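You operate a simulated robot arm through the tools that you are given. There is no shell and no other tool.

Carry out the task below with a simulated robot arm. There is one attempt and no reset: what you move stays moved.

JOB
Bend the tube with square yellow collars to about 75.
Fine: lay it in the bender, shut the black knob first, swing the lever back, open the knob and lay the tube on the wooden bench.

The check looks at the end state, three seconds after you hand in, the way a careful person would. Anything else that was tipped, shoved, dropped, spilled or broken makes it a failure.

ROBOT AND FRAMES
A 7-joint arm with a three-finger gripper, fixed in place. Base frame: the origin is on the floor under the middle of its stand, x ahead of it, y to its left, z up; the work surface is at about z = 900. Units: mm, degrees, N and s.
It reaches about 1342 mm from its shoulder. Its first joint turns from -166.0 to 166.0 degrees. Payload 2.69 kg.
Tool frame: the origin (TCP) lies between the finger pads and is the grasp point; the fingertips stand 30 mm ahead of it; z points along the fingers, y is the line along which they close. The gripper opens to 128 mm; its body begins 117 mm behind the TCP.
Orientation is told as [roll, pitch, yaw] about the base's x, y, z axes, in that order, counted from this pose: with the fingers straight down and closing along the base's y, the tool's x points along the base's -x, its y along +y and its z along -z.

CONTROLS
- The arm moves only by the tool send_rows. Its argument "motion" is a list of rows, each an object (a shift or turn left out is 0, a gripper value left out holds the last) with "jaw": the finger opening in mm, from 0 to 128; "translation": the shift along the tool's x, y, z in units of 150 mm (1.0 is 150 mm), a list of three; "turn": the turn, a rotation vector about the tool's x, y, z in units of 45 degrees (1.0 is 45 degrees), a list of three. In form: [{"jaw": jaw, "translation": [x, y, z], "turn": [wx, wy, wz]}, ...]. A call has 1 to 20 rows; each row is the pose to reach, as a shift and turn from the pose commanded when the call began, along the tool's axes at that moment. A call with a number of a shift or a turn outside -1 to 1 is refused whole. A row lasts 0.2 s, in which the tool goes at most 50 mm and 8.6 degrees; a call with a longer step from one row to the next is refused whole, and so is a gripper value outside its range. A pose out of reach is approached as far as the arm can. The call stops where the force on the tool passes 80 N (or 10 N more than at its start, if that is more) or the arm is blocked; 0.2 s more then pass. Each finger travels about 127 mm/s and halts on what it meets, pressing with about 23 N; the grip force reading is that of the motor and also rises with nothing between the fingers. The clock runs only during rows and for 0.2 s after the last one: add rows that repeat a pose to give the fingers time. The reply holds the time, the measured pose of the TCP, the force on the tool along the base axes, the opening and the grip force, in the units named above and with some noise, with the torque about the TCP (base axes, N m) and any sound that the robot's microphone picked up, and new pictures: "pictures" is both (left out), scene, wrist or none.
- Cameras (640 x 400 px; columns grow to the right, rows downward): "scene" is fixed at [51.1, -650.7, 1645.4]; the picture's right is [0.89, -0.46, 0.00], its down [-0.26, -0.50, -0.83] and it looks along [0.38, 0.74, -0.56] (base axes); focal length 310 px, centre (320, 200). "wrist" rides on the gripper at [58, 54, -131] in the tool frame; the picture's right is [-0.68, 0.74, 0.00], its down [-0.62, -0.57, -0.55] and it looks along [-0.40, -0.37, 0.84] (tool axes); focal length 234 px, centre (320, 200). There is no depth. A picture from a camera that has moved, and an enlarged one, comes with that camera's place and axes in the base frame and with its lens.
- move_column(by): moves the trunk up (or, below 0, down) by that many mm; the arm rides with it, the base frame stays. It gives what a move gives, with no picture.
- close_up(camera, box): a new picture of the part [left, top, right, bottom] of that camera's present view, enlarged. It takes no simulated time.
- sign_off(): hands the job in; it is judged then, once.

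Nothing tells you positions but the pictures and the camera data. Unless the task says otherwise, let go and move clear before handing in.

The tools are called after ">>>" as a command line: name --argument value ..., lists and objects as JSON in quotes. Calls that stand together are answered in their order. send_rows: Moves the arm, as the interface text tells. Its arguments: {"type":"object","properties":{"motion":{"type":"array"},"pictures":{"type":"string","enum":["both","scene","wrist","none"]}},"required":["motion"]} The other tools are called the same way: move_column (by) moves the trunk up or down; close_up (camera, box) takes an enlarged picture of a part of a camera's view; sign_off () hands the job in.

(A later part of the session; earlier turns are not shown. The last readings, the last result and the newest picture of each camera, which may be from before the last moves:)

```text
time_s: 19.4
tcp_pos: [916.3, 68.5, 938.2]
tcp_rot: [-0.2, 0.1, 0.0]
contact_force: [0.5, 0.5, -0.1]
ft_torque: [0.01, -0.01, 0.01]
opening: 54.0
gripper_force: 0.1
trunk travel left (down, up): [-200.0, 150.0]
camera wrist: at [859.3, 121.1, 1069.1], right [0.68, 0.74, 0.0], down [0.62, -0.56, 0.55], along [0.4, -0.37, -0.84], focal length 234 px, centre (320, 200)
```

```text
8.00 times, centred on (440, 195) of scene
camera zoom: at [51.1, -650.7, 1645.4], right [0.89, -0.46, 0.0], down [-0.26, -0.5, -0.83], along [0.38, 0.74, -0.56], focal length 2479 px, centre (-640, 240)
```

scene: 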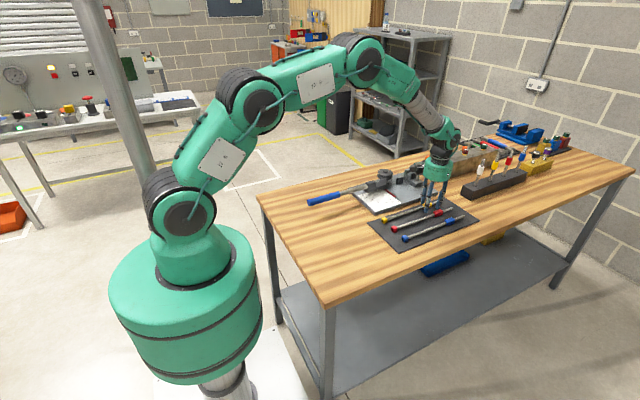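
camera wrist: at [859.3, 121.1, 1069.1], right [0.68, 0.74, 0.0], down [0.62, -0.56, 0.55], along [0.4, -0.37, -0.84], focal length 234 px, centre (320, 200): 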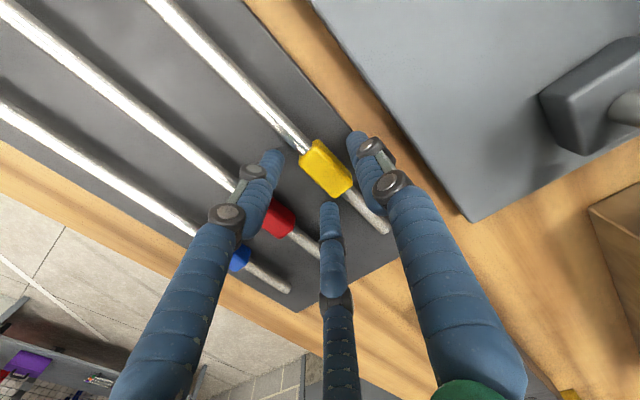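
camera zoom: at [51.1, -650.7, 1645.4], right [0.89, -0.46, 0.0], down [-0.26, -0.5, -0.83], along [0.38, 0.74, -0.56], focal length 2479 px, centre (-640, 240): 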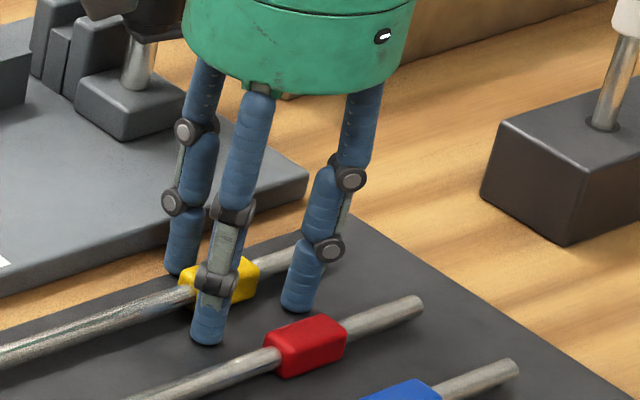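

The fingers are around the collar just above the mat. I'll go down 3 mm more and close gently.

>>> send_rows --motion '[{"jaw": 54, "translation": [0, 0, 0.02]}, {"jaw": 44, "translation": [0, 0, 0.02]}, {"jaw": 38, "translation": [0, 0, 0.02]}, {"jaw": 32, "translation": [0, 0, 0.02]}, {"jaw": 26, "translation": [0, 0, 0.02]}, {"jaw": 20, "translation": [0, 0, 0.02]}, {"jaw": 14, "translation": [0, 0, 0.02]}, {"jaw": 10, "translation": [0, 0, 0.02]}]' --pictures "both"

>>> close_up --camera "wrist" --box '[250, 90, 410, 230]'

>>> close_up --camera "scene" --box '[410, 170, 470, 220]'

```text
time_s: 21.2
tcp_pos: [917.0, 68.0, 937.3]
tcp_rot: [-0.1, -0.1, 0.0]
contact_force: [3.5, 4.7, 16.0]
ft_torque: [0.46, -0.1, -0.14]
opening: 30.3
gripper_force: 23.5
trunk travel left (down, up): [-200.0, 150.0]
camera wrist: at [859.7, 121.6, 1067.4], right [0.68, 0.74, 0.0], down [0.62, -0.56, 0.55], along [0.4, -0.37, -0.84], focal length 234 px, centre (320, 200)
```

scene: 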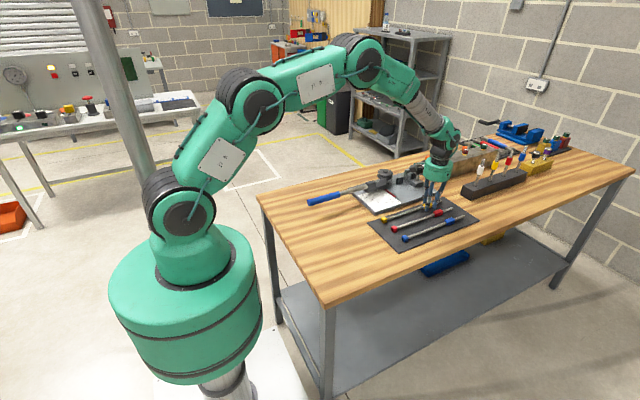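
wrist: 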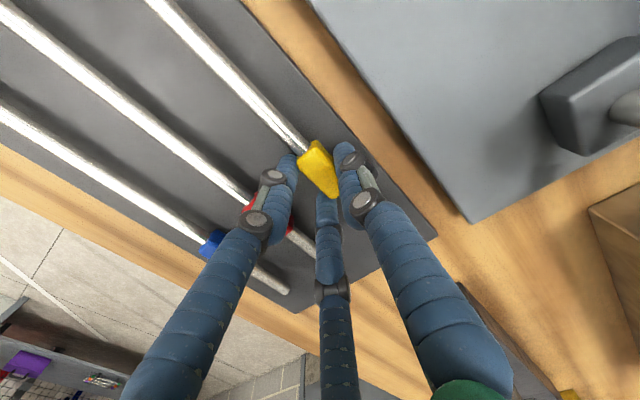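

```text
2.86 times, centred on (330, 160) of wrist
camera zoom: at [859.7, 121.6, 1067.4], right [0.68, 0.74, 0.0], down [0.62, -0.56, 0.55], along [0.4, -0.37, -0.84], focal length 669 px, centre (291, 314)
```

zoom: 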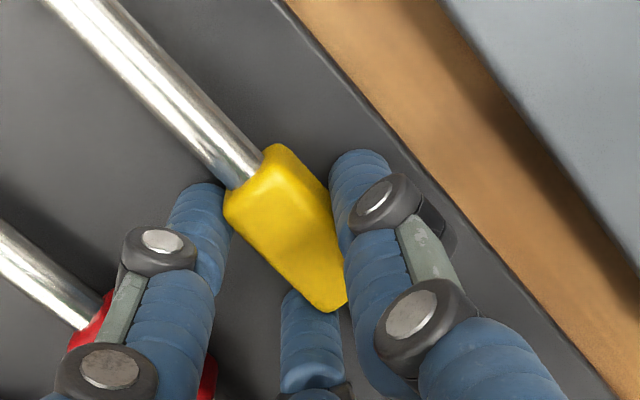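

```text
8.00 times, centred on (440, 195) of scene
camera zoom: at [51.1, -650.7, 1645.4], right [0.89, -0.46, 0.0], down [-0.26, -0.5, -0.83], along [0.38, 0.74, -0.56], focal length 2479 px, centre (-640, 240)
```

zoom: 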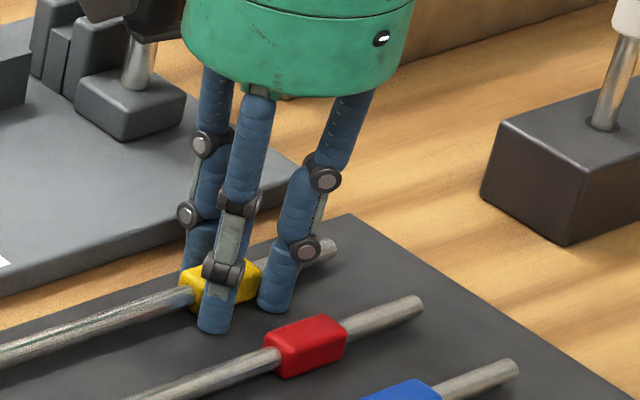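

It's gripped at an opening of 30.3, with the fingertips lightly touching the mat. I'll lift slowly and check that the tube comes up level.

>>> send_rows --motion '[{"jaw": 10, "translation": [0, 0, -0.03]}, {"jaw": 10, "translation": [0, 0, -0.1]}, {"jaw": 10, "translation": [0, 0, -0.2]}, {"jaw": 10, "translation": [0, 0, -0.35]}, {"jaw": 10, "translation": [0, 0, -0.5]}, {"jaw": 10, "translation": [0, 0, -0.5]}]' --pictures "both"

>>> close_up --camera "scene" --box '[350, 140, 490, 240]'

>>> close_up --camera "wrist" --box '[150, 0, 450, 230]'

```text
time_s: 22.6
tcp_pos: [919.0, 69.5, 1009.6]
tcp_rot: [0.0, 0.2, 0.0]
contact_force: [0.5, 0.8, -1.2]
ft_torque: [-0.03, -0.09, 0.02]
opening: 30.0
gripper_force: 23.3
trunk travel left (down, up): [-200.0, 150.0]
camera wrist: at [863.4, 121.7, 1142.0], right [0.68, 0.74, 0.0], down [0.62, -0.56, 0.55], along [0.4, -0.37, -0.84], focal length 234 px, centre (320, 200)
```

scene: 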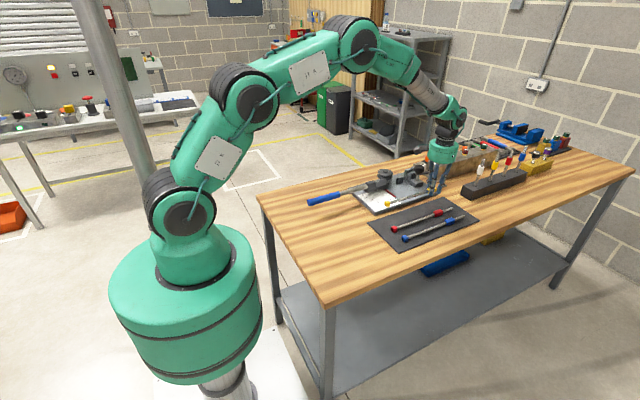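
wrist: 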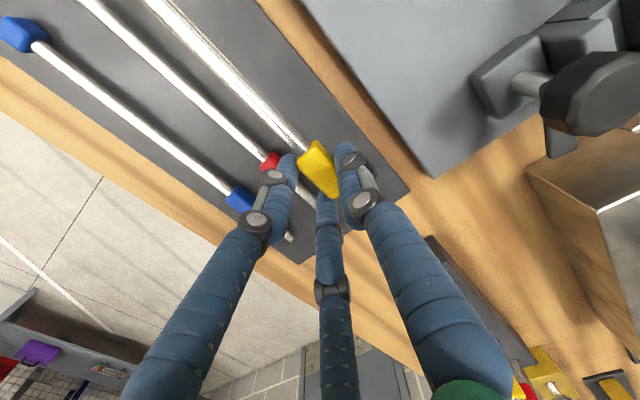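

```text
4.00 times, centred on (420, 190) of scene
camera zoom: at [51.1, -650.7, 1645.4], right [0.89, -0.46, 0.0], down [-0.26, -0.5, -0.83], along [0.38, 0.74, -0.56], focal length 1240 px, centre (-80, 240)
```

zoom: 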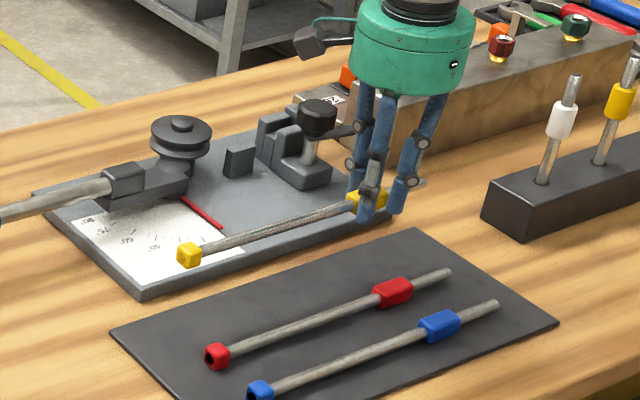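

```text
1.74 times, centred on (300, 115) of wrist
camera zoom: at [863.4, 121.7, 1142.0], right [0.68, 0.74, 0.0], down [0.62, -0.56, 0.55], along [0.4, -0.37, -0.84], focal length 407 px, centre (355, 348)
```

zoom: 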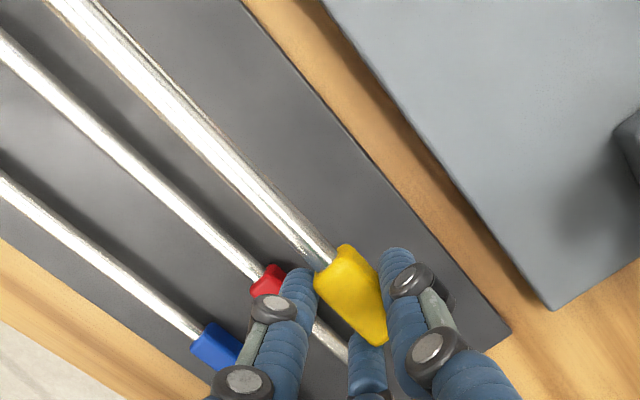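

The tube is up, level and parallel to x, and its weight is about 1.2 N. Next I'll raise it above the bender's height and carry it over the tube line.

>>> send_rows --motion '[{"jaw": 10, "translation": [0, 0.0, -0.15]}, {"jaw": 10, "translation": [0, 0.1, -0.3]}, {"jaw": 10, "translation": [0, 0.3, -0.32]}, {"jaw": 10, "translation": [-0.02, 0.5, -0.32]}, {"jaw": 10, "translation": [-0.05, 0.7, -0.32]}, {"jaw": 10, "translation": [-0.073, 0.85, -0.32]}, {"jaw": 10, "translation": [-0.073, 0.95, -0.32]}, {"jaw": 10, "translation": [-0.073, 1.0, -0.32]}]' --pictures "none"

>>> send_rows --motion '[{"jaw": 10, "translation": [0, 0.1, 0]}, {"jaw": 10, "translation": [0, 0.2, 0]}, {"jaw": 10, "translation": [0, 0.255, 0]}, {"jaw": 10, "translation": [0, 0.255, 0]}]' --pictures "both"

>>> close_up --camera "scene" --box '[340, 130, 450, 210]'

>>> close_up --camera "wrist" --box '[150, 0, 450, 230]'

```text
time_s: 24.4
tcp_pos: [927.9, 219.6, 1057.7]
tcp_rot: [-0.1, 0.0, 0.0]
contact_force: [-0.2, -0.1, -0.9]
ft_torque: [-0.01, -0.1, 0.01]
opening: 30.5
gripper_force: 23.0
trunk travel left (down, up): [-200.0, 150.0]
```

```text
time_s: 25.4
tcp_pos: [927.0, 256.4, 1058.4]
tcp_rot: [-0.2, 0.1, 0.1]
contact_force: [-0.2, -0.4, -2.2]
ft_torque: [-0.04, -0.1, -0.01]
opening: 30.5
gripper_force: 23.3
trunk travel left (down, up): [-200.0, 150.0]
camera wrist: at [870.3, 309.8, 1190.3], right [0.68, 0.74, 0.0], down [0.62, -0.56, 0.55], along [0.4, -0.37, -0.84], focal length 234 px, centre (320, 200)
```

scene: 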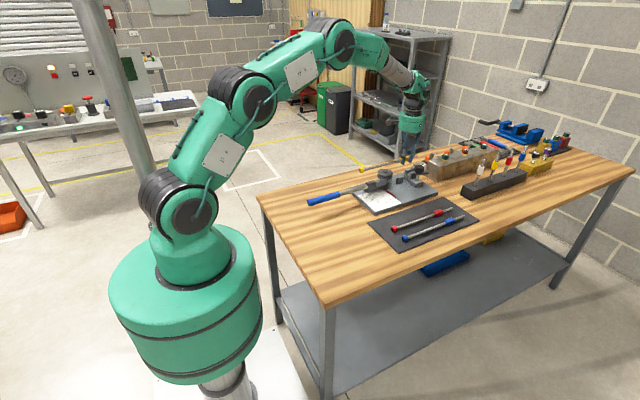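
wrist: 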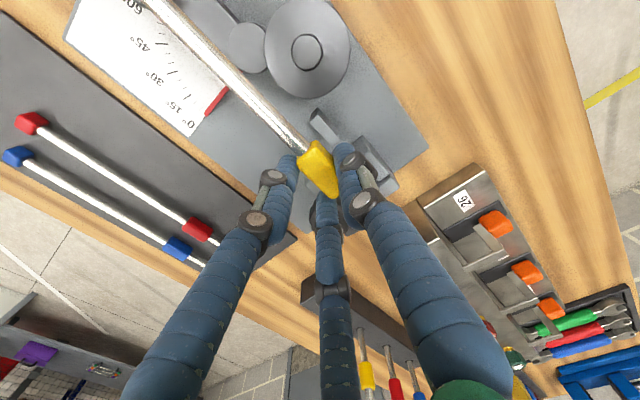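

```text
5.00 times, centred on (395, 170) of scene
camera zoom: at [51.1, -650.7, 1645.4], right [0.89, -0.46, 0.0], down [-0.26, -0.5, -0.83], along [0.38, 0.74, -0.56], focal length 1550 px, centre (-55, 350)
```

zoom: 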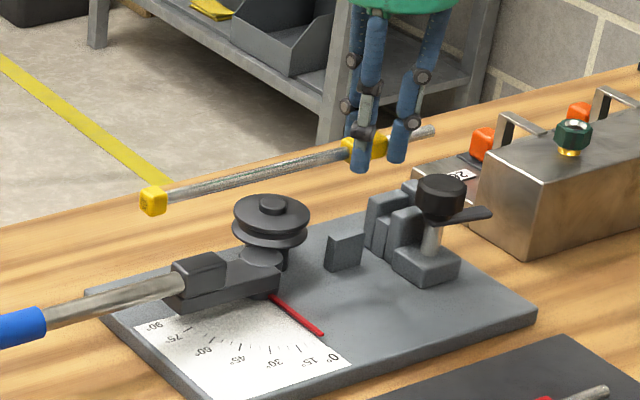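

```text
1.74 times, centred on (300, 115) of wrist
camera zoom: at [870.3, 309.8, 1190.3], right [0.68, 0.74, 0.0], down [0.62, -0.56, 0.55], along [0.4, -0.37, -0.84], focal length 407 px, centre (355, 348)
```

zoom: 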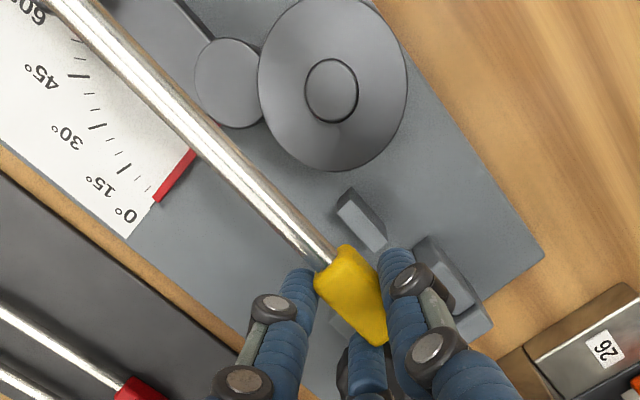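

The tube is above the bender line. I'll lower it to just above the wheel and check its alignment with the jaws and support in both views.

>>> send_rows --motion '[{"jaw": 10, "translation": [-0.013, 0.01, 0.1]}, {"jaw": 10, "translation": [-0.013, 0.01, 0.2]}, {"jaw": 10, "translation": [-0.013, 0.01, 0.3]}, {"jaw": 10, "translation": [-0.013, 0.01, 0.32]}, {"jaw": 10, "translation": [-0.013, 0.01, 0.32]}]' --pictures "both"

>>> close_up --camera "scene" --box '[385, 150, 435, 190]'

>>> close_up --camera "scene" --box '[345, 150, 415, 205]'

>>> close_up --camera "wrist" --box '[200, 0, 420, 200]'

```text
time_s: 26.6
tcp_pos: [930.3, 257.6, 1009.9]
tcp_rot: [-0.1, 0.1, -0.1]
contact_force: [-0.3, 0.6, -1.3]
ft_torque: [-0.01, -0.11, 0.01]
opening: 30.2
gripper_force: 23.2
trunk travel left (down, up): [-200.0, 150.0]
camera wrist: at [873.3, 310.8, 1142.1], right [0.68, 0.74, 0.0], down [0.62, -0.56, 0.55], along [0.4, -0.37, -0.84], focal length 234 px, centre (320, 200)
```

scene: 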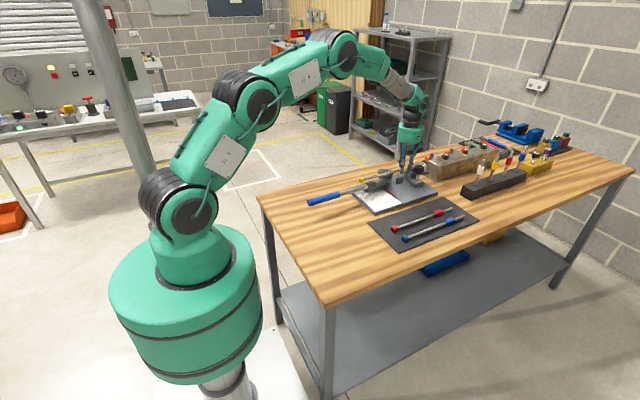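
wrist: 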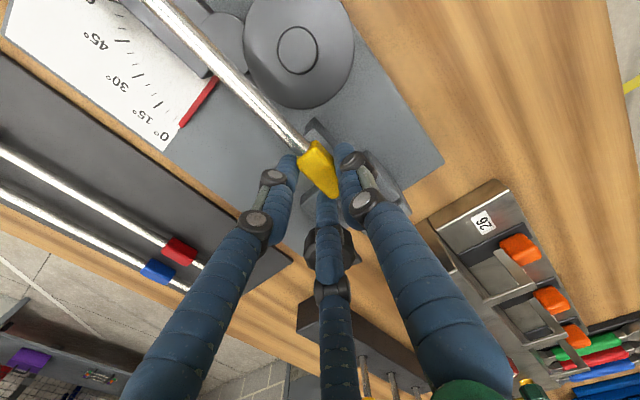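

```text
10.00 times, centred on (410, 170) of scene
camera zoom: at [51.1, -650.7, 1645.4], right [0.89, -0.46, 0.0], down [-0.26, -0.5, -0.83], along [0.38, 0.74, -0.56], focal length 3099 px, centre (-580, 500)
```

zoom: 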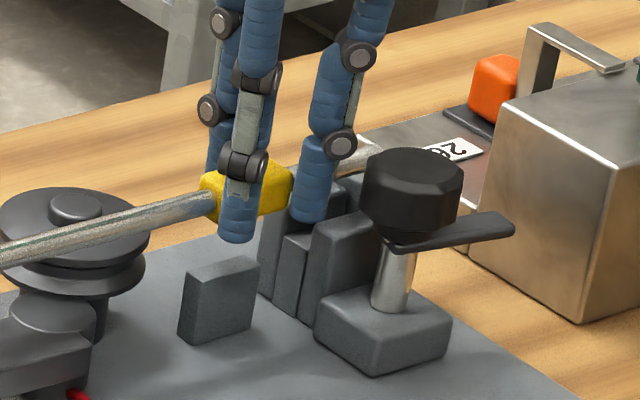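

```text
7.27 times, centred on (380, 178) of scene
camera zoom: at [51.1, -650.7, 1645.4], right [0.89, -0.46, 0.0], down [-0.26, -0.5, -0.83], along [0.38, 0.74, -0.56], focal length 2254 px, centre (-116, 364)
```

zoom: 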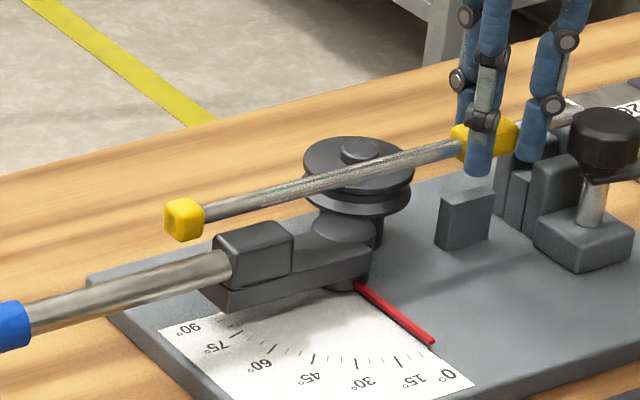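

```text
2.00 times, centred on (310, 100) of wrist
camera zoom: at [873.3, 310.8, 1142.1], right [0.68, 0.74, 0.0], down [0.62, -0.56, 0.55], along [0.4, -0.37, -0.84], focal length 468 px, centre (340, 400)
```

zoom: 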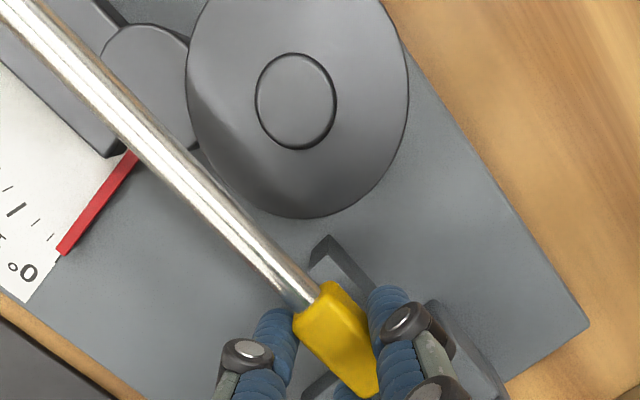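

The tube axis is near y≈264, B is above the support, and the tail should clear the end stop by a few mm. I'll lower in small steps while watching the contact force.

>>> send_rows --motion '[{"jaw": 10, "translation": [0, 0, 0.02]}, {"jaw": 10, "translation": [0, 0, 0.04]}, {"jaw": 10, "translation": [0, 0, 0.06]}, {"jaw": 10, "translation": [0, 0, 0.06]}]' --pictures "none"

>>> close_up --camera "scene" --box '[385, 150, 435, 190]'

>>> close_up --camera "scene" --box '[345, 155, 405, 205]'

```text
time_s: 27.6
tcp_pos: [930.7, 257.6, 999.4]
tcp_rot: [-0.1, 0.0, -0.1]
contact_force: [0.1, -0.4, -2.0]
ft_torque: [-0.01, -0.1, 0.03]
opening: 30.2
gripper_force: 22.7
trunk travel left (down, up): [-200.0, 150.0]
```

```text
10.00 times, centred on (410, 170) of scene
camera zoom: at [51.1, -650.7, 1645.4], right [0.89, -0.46, 0.0], down [-0.26, -0.5, -0.83], along [0.38, 0.74, -0.56], focal length 3099 px, centre (-580, 500)
```

zoom: 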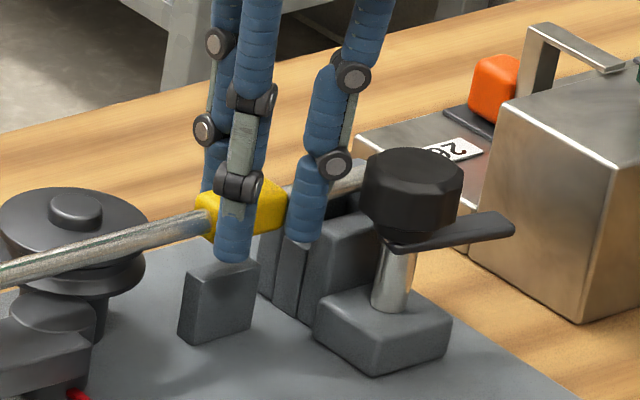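

```text
8.00 times, centred on (375, 180) of scene
camera zoom: at [51.1, -650.7, 1645.4], right [0.89, -0.46, 0.0], down [-0.26, -0.5, -0.83], along [0.38, 0.74, -0.56], focal length 2479 px, centre (-120, 360)
```

zoom: 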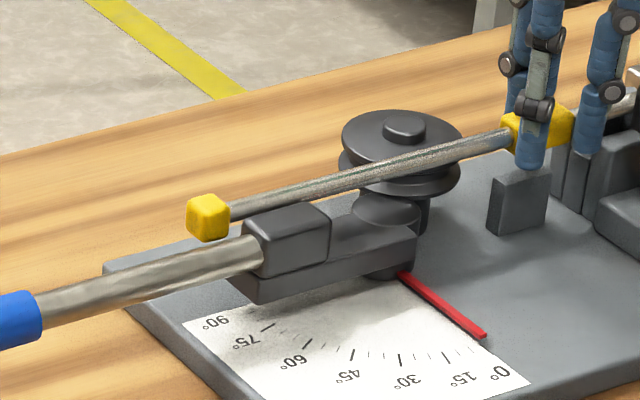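

No contact yet, and the tail hangs over the jaw gap. I'm continuing down in small steps.

>>> send_rows --motion '[{"jaw": 10, "translation": [0, 0, 0.015]}, {"jaw": 10, "translation": [0, 0, 0.03]}, {"jaw": 10, "translation": [0, 0, 0.04]}, {"jaw": 10, "translation": [0, 0, 0.04]}]' --pictures "none"

>>> close_up --camera "scene" --box '[385, 150, 435, 190]'

>>> close_up --camera "wrist" --box '[200, 0, 420, 200]'

```text
time_s: 28.6
tcp_pos: [930.1, 256.9, 994.1]
tcp_rot: [-0.1, 0.2, 0.1]
contact_force: [-6.1, -0.4, -2.0]
ft_torque: [0.01, 0.08, 0.01]
opening: 30.4
gripper_force: 23.1
trunk travel left (down, up): [-200.0, 150.0]
```

```text
10.00 times, centred on (410, 170) of scene
camera zoom: at [51.1, -650.7, 1645.4], right [0.89, -0.46, 0.0], down [-0.26, -0.5, -0.83], along [0.38, 0.74, -0.56], focal length 3099 px, centre (-580, 500)
```

zoom: 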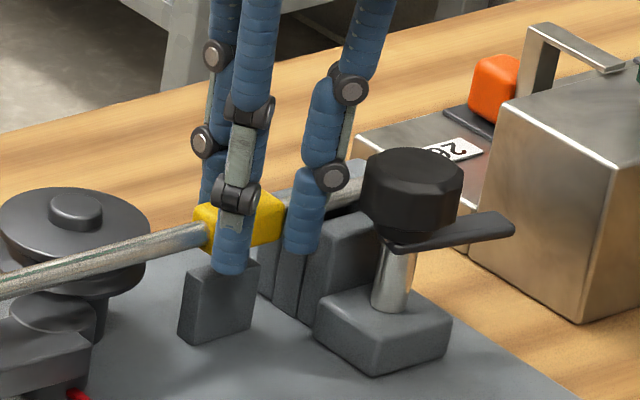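

```text
2.00 times, centred on (310, 100) of wrist
camera zoom: at [873.0, 311.4, 1126.2], right [0.68, 0.74, 0.0], down [0.62, -0.56, 0.55], along [0.4, -0.37, -0.84], focal length 468 px, centre (340, 400)
```

zoom: 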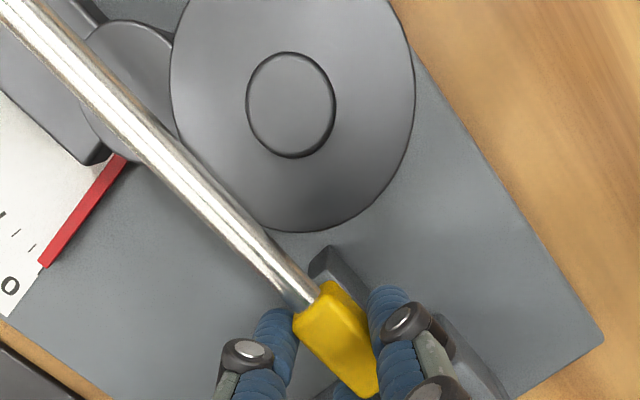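

A −6 N x-force means the tail end is brushing the end stop. I'll back off 3 mm in −x and check again.

>>> send_rows --motion '[{"jaw": 10, "translation": [0.02, 0, -0.013]}, {"jaw": 10, "translation": [0.024, 0, -0.013]}, {"jaw": 10, "translation": [0.024, 0, 0]}, {"jaw": 10, "translation": [0.024, 0, 0]}]' --pictures "none"

```text
time_s: 29.6
tcp_pos: [927.9, 258.7, 993.4]
tcp_rot: [-0.1, 0.1, 0.0]
contact_force: [0.8, -0.5, -0.5]
ft_torque: [-0.06, -0.07, -0.01]
opening: 30.4
gripper_force: 23.1
trunk travel left (down, up): [-200.0, 150.0]
```

That contact is gone. I'm continuing down.

>>> send_rows --motion '[{"jaw": 10, "translation": [0, 0, 0.014]}, {"jaw": 10, "translation": [0, 0, 0.027]}, {"jaw": 10, "translation": [0, 0, 0.027]}]' --pictures "none"

>>> close_up --camera "scene" --box '[385, 150, 435, 190]'

>>> close_up --camera "scene" --box '[345, 155, 405, 205]'

```text
time_s: 30.4
tcp_pos: [928.5, 256.3, 990.2]
tcp_rot: [-0.2, 0.1, 0.0]
contact_force: [-1.0, 0.1, -1.5]
ft_torque: [-0.03, -0.12, 0.01]
opening: 30.3
gripper_force: 22.9
trunk travel left (down, up): [-200.0, 150.0]
```

```text
10.00 times, centred on (410, 170) of scene
camera zoom: at [51.1, -650.7, 1645.4], right [0.89, -0.46, 0.0], down [-0.26, -0.5, -0.83], along [0.38, 0.74, -0.56], focal length 3099 px, centre (-580, 500)
```

zoom: 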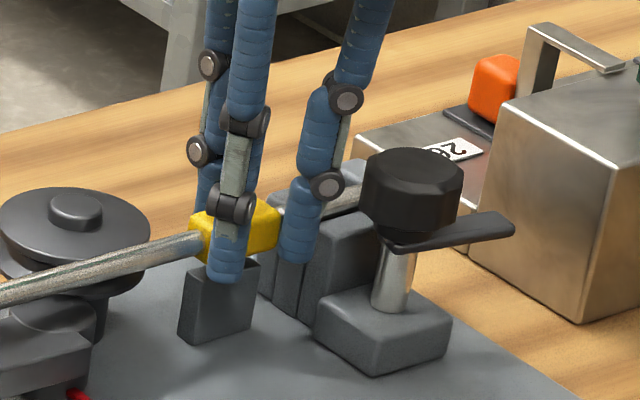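

```text
8.00 times, centred on (375, 180) of scene
camera zoom: at [51.1, -650.7, 1645.4], right [0.89, -0.46, 0.0], down [-0.26, -0.5, -0.83], along [0.38, 0.74, -0.56], focal length 2479 px, centre (-120, 360)
```

zoom: 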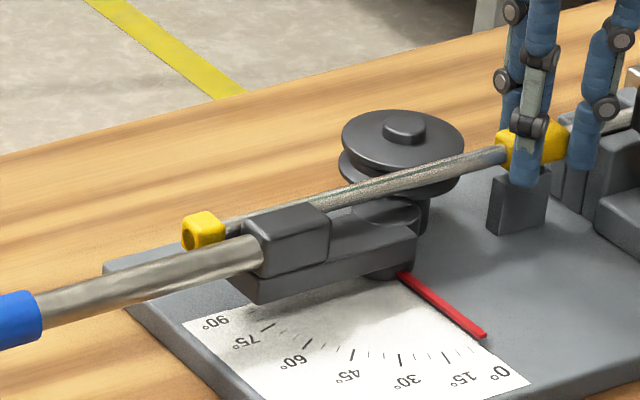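

Still free of contact, with the tube entering the jaw gap and passing the wheel. I'll keep lowering.

>>> send_rows --motion '[{"jaw": 10, "translation": [0, 0, 0.014]}, {"jaw": 10, "translation": [0, 0, 0.027]}, {"jaw": 10, "translation": [0, 0, 0.027]}]' --pictures "none"

>>> close_up --camera "scene" --box '[385, 150, 435, 190]'

>>> close_up --camera "wrist" --box '[200, 0, 420, 200]'

```text
time_s: 31.2
tcp_pos: [925.5, 258.5, 986.8]
tcp_rot: [-0.1, 0.2, 0.0]
contact_force: [-0.1, 0.4, -0.6]
ft_torque: [-0.01, -0.06, 0.02]
opening: 30.2
gripper_force: 22.9
trunk travel left (down, up): [-200.0, 150.0]
```

```text
10.00 times, centred on (410, 170) of scene
camera zoom: at [51.1, -650.7, 1645.4], right [0.89, -0.46, 0.0], down [-0.26, -0.5, -0.83], along [0.38, 0.74, -0.56], focal length 3099 px, centre (-580, 500)
```

zoom: 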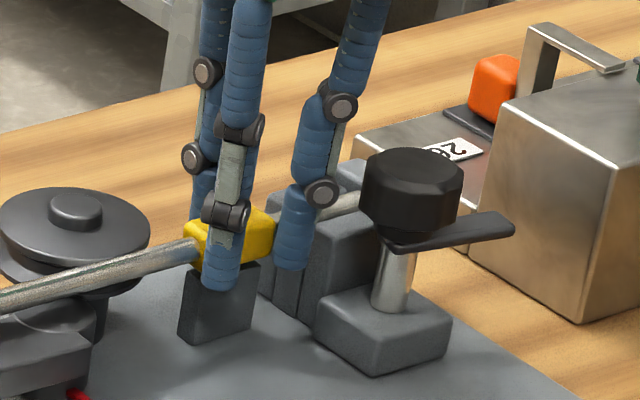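

```text
2.00 times, centred on (310, 100) of wrist
camera zoom: at [869.2, 311.9, 1118.6], right [0.68, 0.74, 0.0], down [0.62, -0.56, 0.55], along [0.4, -0.37, -0.84], focal length 468 px, centre (340, 400)
```

zoom: 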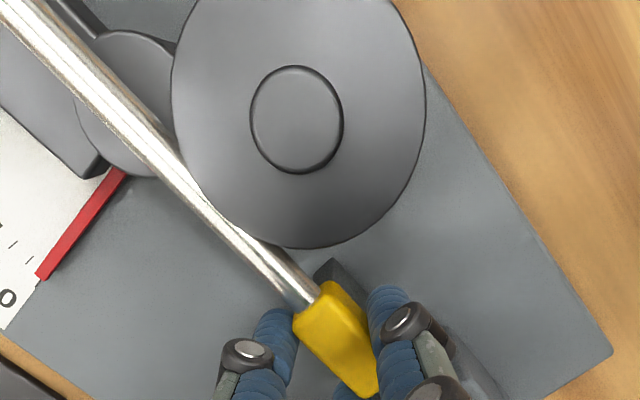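

The wheel's upper flange now overlaps the tube in view, so the tube is seating in the groove with no force. I'll lower until it rests.

>>> send_rows --motion '[{"jaw": 10, "translation": [0, 0, 0.01]}, {"jaw": 10, "translation": [0, 0, 0.02]}, {"jaw": 10, "translation": [0, 0, 0.02]}]' --pictures "none"

>>> close_up --camera "scene" --box '[385, 150, 435, 190]'

>>> close_up --camera "scene" --box '[345, 155, 405, 205]'

```text
time_s: 32.0
tcp_pos: [925.7, 257.2, 982.1]
tcp_rot: [-0.1, 0.1, 0.0]
contact_force: [-0.2, 0.1, -1.4]
ft_torque: [0.0, -0.12, 0.0]
opening: 30.5
gripper_force: 23.1
trunk travel left (down, up): [-200.0, 150.0]
```

```text
10.00 times, centred on (410, 170) of scene
camera zoom: at [51.1, -650.7, 1645.4], right [0.89, -0.46, 0.0], down [-0.26, -0.5, -0.83], along [0.38, 0.74, -0.56], focal length 3099 px, centre (-580, 500)
```

zoom: 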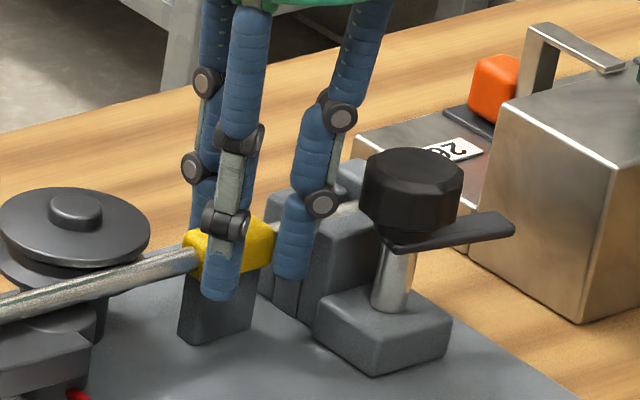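

```text
8.00 times, centred on (375, 180) of scene
camera zoom: at [51.1, -650.7, 1645.4], right [0.89, -0.46, 0.0], down [-0.26, -0.5, -0.83], along [0.38, 0.74, -0.56], focal length 2479 px, centre (-120, 360)
```

zoom: 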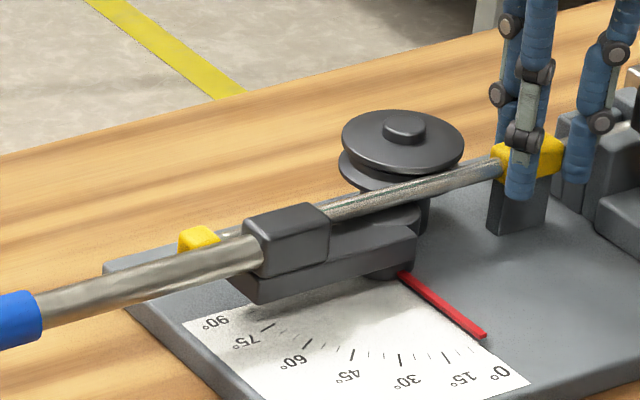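

It's close to seated, with no contact yet. Two small steps more.

>>> send_rows --motion '[{"jaw": 10, "translation": [0, 0, 0.007]}, {"jaw": 10, "translation": [0, 0, 0.014]}, {"jaw": 10, "translation": [0, 0, 0.014]}]' --pictures "none"

>>> close_up --camera "scene" --box '[385, 150, 435, 190]'

>>> close_up --camera "wrist" --box '[200, 0, 420, 200]'

```text
time_s: 32.8
tcp_pos: [926.5, 258.1, 982.1]
tcp_rot: [-0.1, 0.0, 0.0]
contact_force: [-2.5, 3.5, 4.6]
ft_torque: [0.15, 0.13, 0.12]
opening: 30.2
gripper_force: 23.2
trunk travel left (down, up): [-200.0, 150.0]
```

```text
10.00 times, centred on (410, 170) of scene
camera zoom: at [51.1, -650.7, 1645.4], right [0.89, -0.46, 0.0], down [-0.26, -0.5, -0.83], along [0.38, 0.74, -0.56], focal length 3099 px, centre (-580, 500)
```

zoom: 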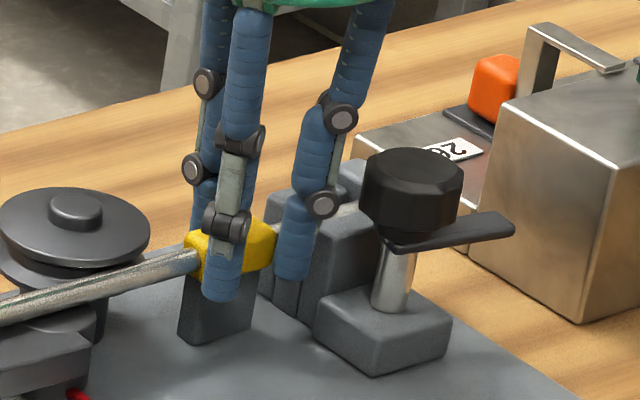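

```text
2.00 times, centred on (310, 100) of wrist
camera zoom: at [869.5, 310.8, 1113.6], right [0.68, 0.74, 0.0], down [0.62, -0.56, 0.55], along [0.4, -0.37, -0.84], focal length 468 px, centre (340, 400)
```

zoom: 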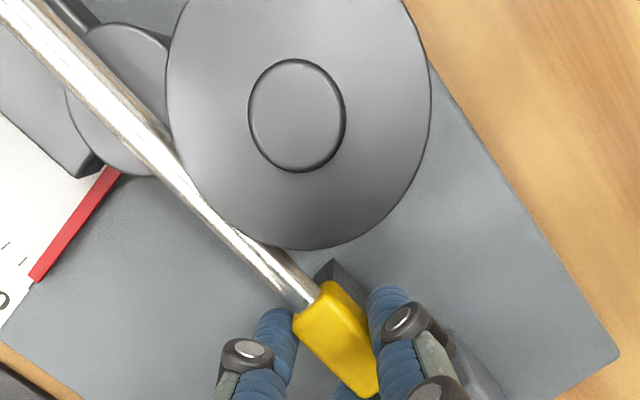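

The tube is now resting: about +6 N up, with B on the support and the tail in the jaws. I'll open the fingers only slightly, to 38, since the right finger is close to the jaw.

>>> send_rows --motion '[{"jaw": 33}, {"jaw": 36}, {"jaw": 38}, {"jaw": 38}]' --pictures "none"

>>> close_up --camera "scene" --box '[385, 150, 435, 190]'

>>> close_up --camera "wrist" --box '[200, 0, 420, 200]'

>>> close_up --camera "scene" --box '[345, 155, 405, 205]'

```text
time_s: 33.8
tcp_pos: [926.1, 256.4, 980.3]
tcp_rot: [-0.1, 0.1, 0.0]
contact_force: [0.1, 0.0, 0.7]
ft_torque: [-0.02, 0.06, -0.02]
opening: 38.1
gripper_force: 0.0
trunk travel left (down, up): [-200.0, 150.0]
```

```text
10.00 times, centred on (410, 170) of scene
camera zoom: at [51.1, -650.7, 1645.4], right [0.89, -0.46, 0.0], down [-0.26, -0.5, -0.83], along [0.38, 0.74, -0.56], focal length 3099 px, centre (-580, 500)
```

zoom: 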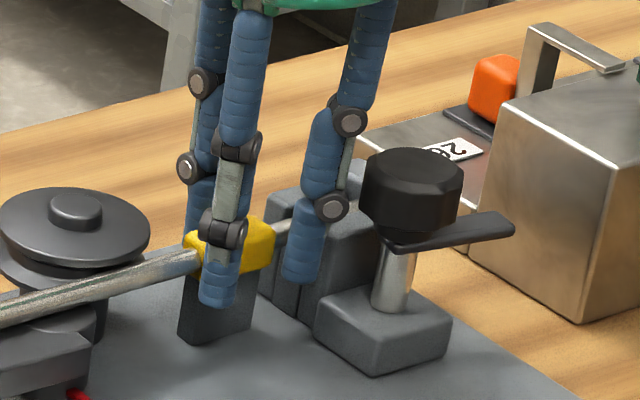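

```text
2.00 times, centred on (310, 100) of wrist
camera zoom: at [869.6, 310.5, 1112.6], right [0.68, 0.74, 0.0], down [0.62, -0.56, 0.55], along [0.4, -0.37, -0.84], focal length 468 px, centre (340, 400)
```

zoom: 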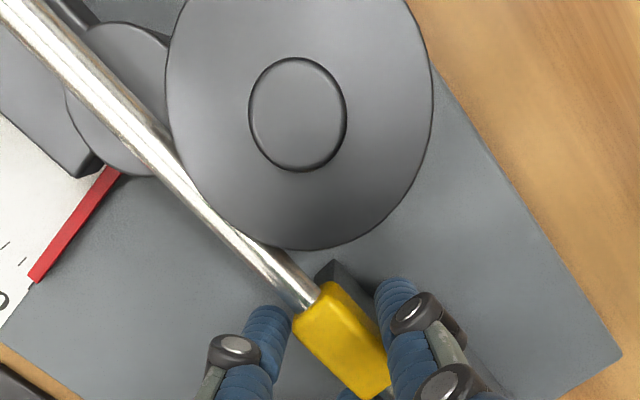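

```text
8.00 times, centred on (375, 180) of scene
camera zoom: at [51.1, -650.7, 1645.4], right [0.89, -0.46, 0.0], down [-0.26, -0.5, -0.83], along [0.38, 0.74, -0.56], focal length 2479 px, centre (-120, 360)
```

zoom: 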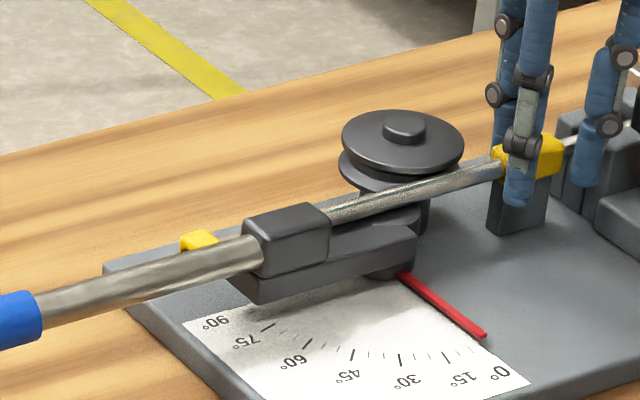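

The tube stays put on the support and in the jaws. I'll lift the gripper straight up, slowly at first.

>>> send_rows --motion '[{"jaw": 38, "translation": [0, 0, -0.03]}, {"jaw": 38, "translation": [0, 0, -0.07]}, {"jaw": 38, "translation": [0, 0, -0.15]}, {"jaw": 38, "translation": [0, 0, -0.3]}, {"jaw": 38, "translation": [0, 0, -0.55]}, {"jaw": 38, "translation": [0, 0, -0.8]}]' --pictures "both"

>>> close_up --camera "scene" --box '[385, 150, 435, 190]'

>>> close_up --camera "scene" --box '[345, 155, 405, 205]'

>>> close_up --camera "wrist" --box '[200, 0, 440, 200]'

```text
time_s: 35.2
tcp_pos: [925.3, 254.7, 1098.1]
tcp_rot: [0.0, 0.1, 0.0]
contact_force: [-0.3, 0.4, 0.8]
ft_torque: [0.05, 0.02, 0.01]
opening: 38.2
gripper_force: 0.0
trunk travel left (down, up): [-200.0, 150.0]
camera wrist: at [868.8, 308.4, 1231.3], right [0.68, 0.74, 0.0], down [0.62, -0.56, 0.55], along [0.4, -0.37, -0.84], focal length 234 px, centre (320, 200)
```

scene: 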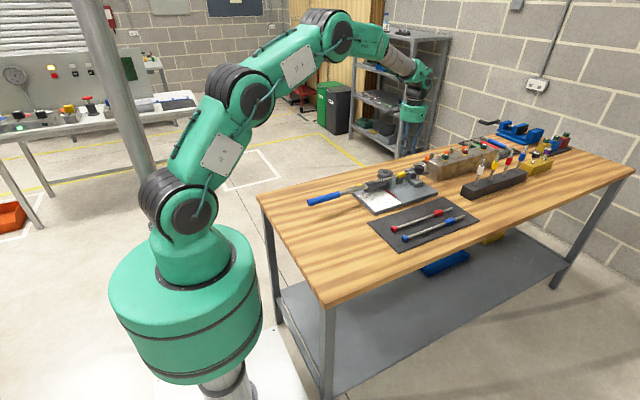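
wrist: 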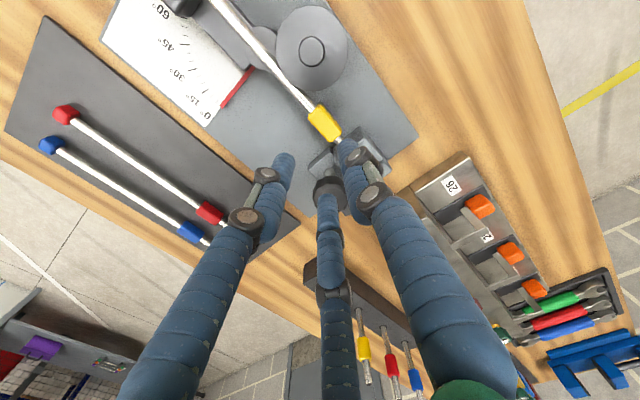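

```text
10.00 times, centred on (410, 170) of scene
camera zoom: at [51.1, -650.7, 1645.4], right [0.89, -0.46, 0.0], down [-0.26, -0.5, -0.83], along [0.38, 0.74, -0.56], focal length 3099 px, centre (-580, 500)
```

zoom: 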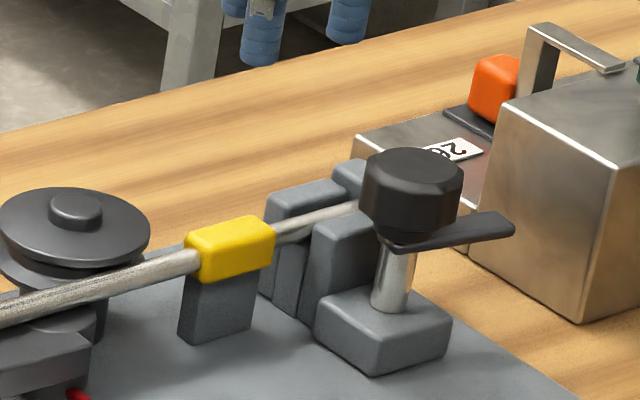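

```text
8.00 times, centred on (375, 180) of scene
camera zoom: at [51.1, -650.7, 1645.4], right [0.89, -0.46, 0.0], down [-0.26, -0.5, -0.83], along [0.38, 0.74, -0.56], focal length 2479 px, centre (-120, 360)
```

zoom: 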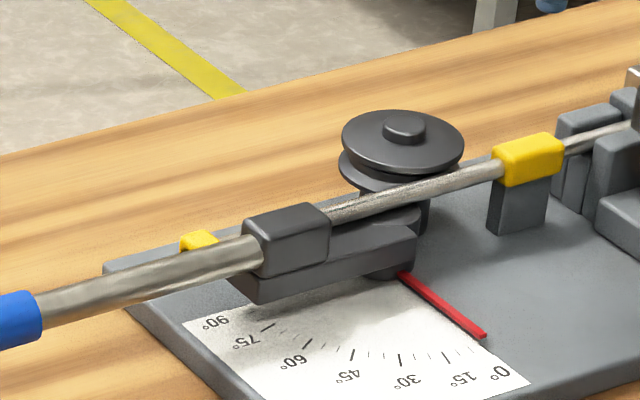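

```text
2.00 times, centred on (320, 100) of wrist
camera zoom: at [868.8, 308.4, 1231.3], right [0.68, 0.74, 0.0], down [0.62, -0.56, 0.55], along [0.4, -0.37, -0.84], focal length 468 px, centre (320, 400)
```

zoom: 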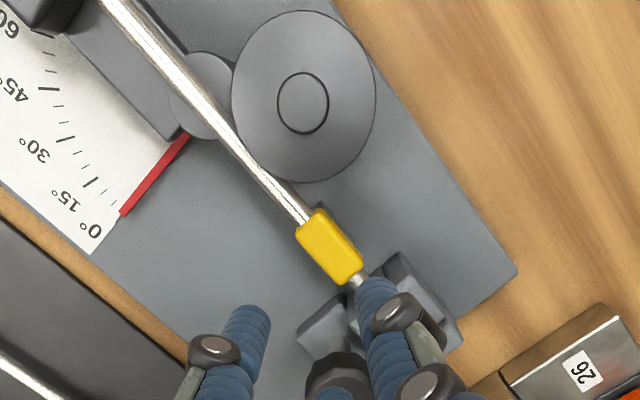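

The tube sits correctly: B on the support, the tube in the wheel groove, the tail in the jaws. The knob should be near (985, 219) with its body at z≈984–1008, so I'll go above it with the fingers at 80.

>>> send_rows --motion '[{"jaw": 60, "translation": [-0.15, -0.1, -0.05]}, {"jaw": 80, "translation": [-0.3, -0.2, -0.05]}, {"jaw": 80, "translation": [-0.4, -0.24, 0.0]}, {"jaw": 80, "translation": [-0.4, -0.24, 0.0]}]' --pictures "both"

>>> close_up --camera "wrist" --box '[220, 60, 420, 240]'

>>> close_up --camera "scene" --box '[380, 130, 450, 190]'

```text
time_s: 36.2
tcp_pos: [986.5, 220.3, 1103.3]
tcp_rot: [-0.2, 0.0, 0.0]
contact_force: [0.3, -0.1, -0.3]
ft_torque: [-0.01, 0.05, -0.03]
opening: 80.1
gripper_force: 0.0
trunk travel left (down, up): [-200.0, 150.0]
camera wrist: at [930.5, 273.2, 1235.4], right [0.68, 0.74, 0.0], down [0.62, -0.56, 0.55], along [0.4, -0.37, -0.84], focal length 234 px, centre (320, 200)
```

scene: 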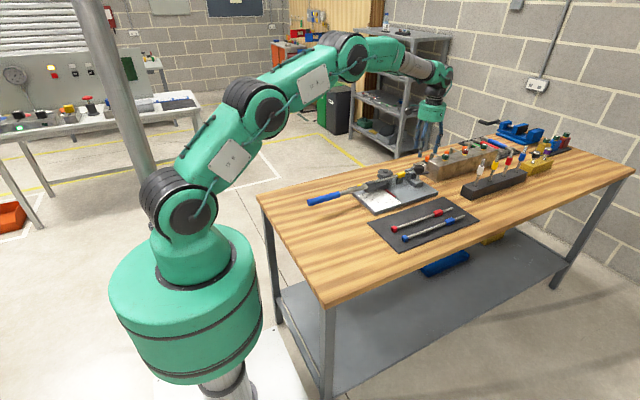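
wrist: 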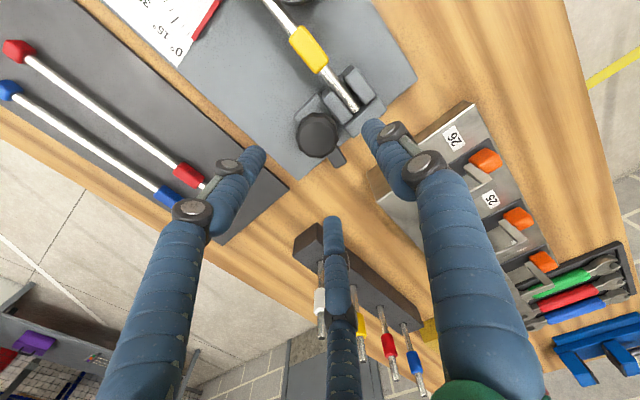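

```text
2.22 times, centred on (320, 150) of wrist
camera zoom: at [930.5, 273.2, 1235.4], right [0.68, 0.74, 0.0], down [0.62, -0.56, 0.55], along [0.4, -0.37, -0.84], focal length 520 px, centre (320, 311)
```

zoom: 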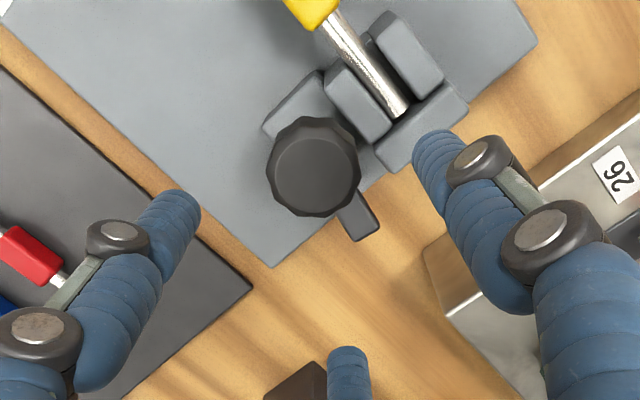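

```text
6.67 times, centred on (415, 160) of scene
camera zoom: at [51.1, -650.7, 1645.4], right [0.89, -0.46, 0.0], down [-0.26, -0.5, -0.83], along [0.38, 0.74, -0.56], focal length 2066 px, centre (-313, 467)
```

zoom: 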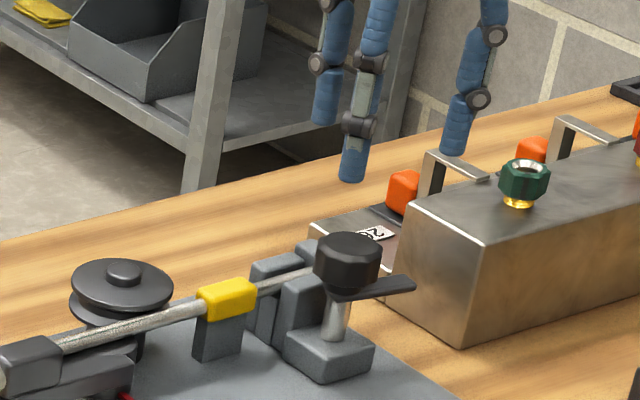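

The tail lies between the jaws, just short of the end stop. The knob is about 5–8 mm in −x from the TCP axis, so I'll shift and lower to just above it.

>>> send_rows --motion '[{"jaw": 80, "translation": [0.037, 0, 0.1]}, {"jaw": 80, "translation": [0.037, 0, 0.2]}, {"jaw": 80, "translation": [0.037, 0, 0.32]}, {"jaw": 80, "translation": [0.037, 0, 0.32]}]' --pictures "wrist"

>>> close_up --camera "wrist" --box '[220, 60, 420, 240]'

>>> close_up --camera "scene" --box '[380, 130, 450, 190]'

```text
time_s: 37.2
tcp_pos: [981.0, 221.5, 1053.8]
tcp_rot: [-0.1, 0.0, 0.0]
contact_force: [-0.5, -0.3, 0.4]
ft_torque: [0.0, 0.0, -0.03]
opening: 80.1
gripper_force: 0.1
trunk travel left (down, up): [-200.0, 150.0]
camera wrist: at [924.0, 275.1, 1186.0], right [0.68, 0.74, 0.0], down [0.62, -0.56, 0.55], along [0.4, -0.37, -0.84], focal length 234 px, centre (320, 200)
```

wrist: 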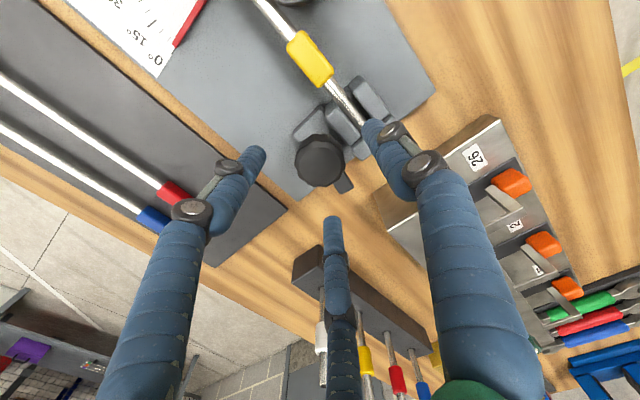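

```text
2.22 times, centred on (320, 150) of wrist
camera zoom: at [924.0, 275.1, 1186.0], right [0.68, 0.74, 0.0], down [0.62, -0.56, 0.55], along [0.4, -0.37, -0.84], focal length 520 px, centre (320, 311)
```

zoom: 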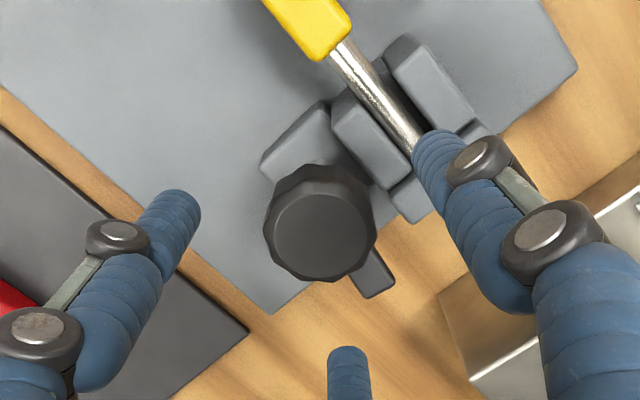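

```text
6.67 times, centred on (415, 160) of scene
camera zoom: at [51.1, -650.7, 1645.4], right [0.89, -0.46, 0.0], down [-0.26, -0.5, -0.83], along [0.38, 0.74, -0.56], focal length 2066 px, centre (-313, 467)
```

zoom: 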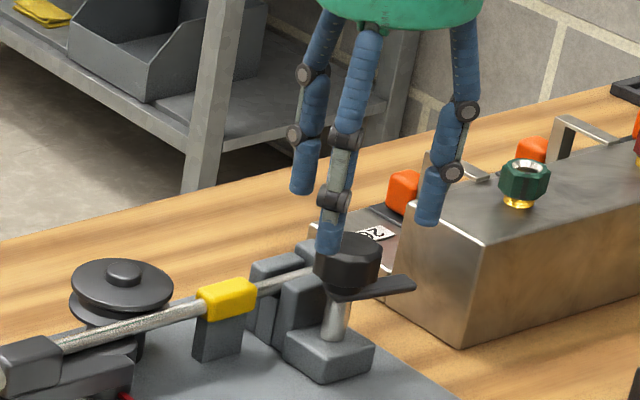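

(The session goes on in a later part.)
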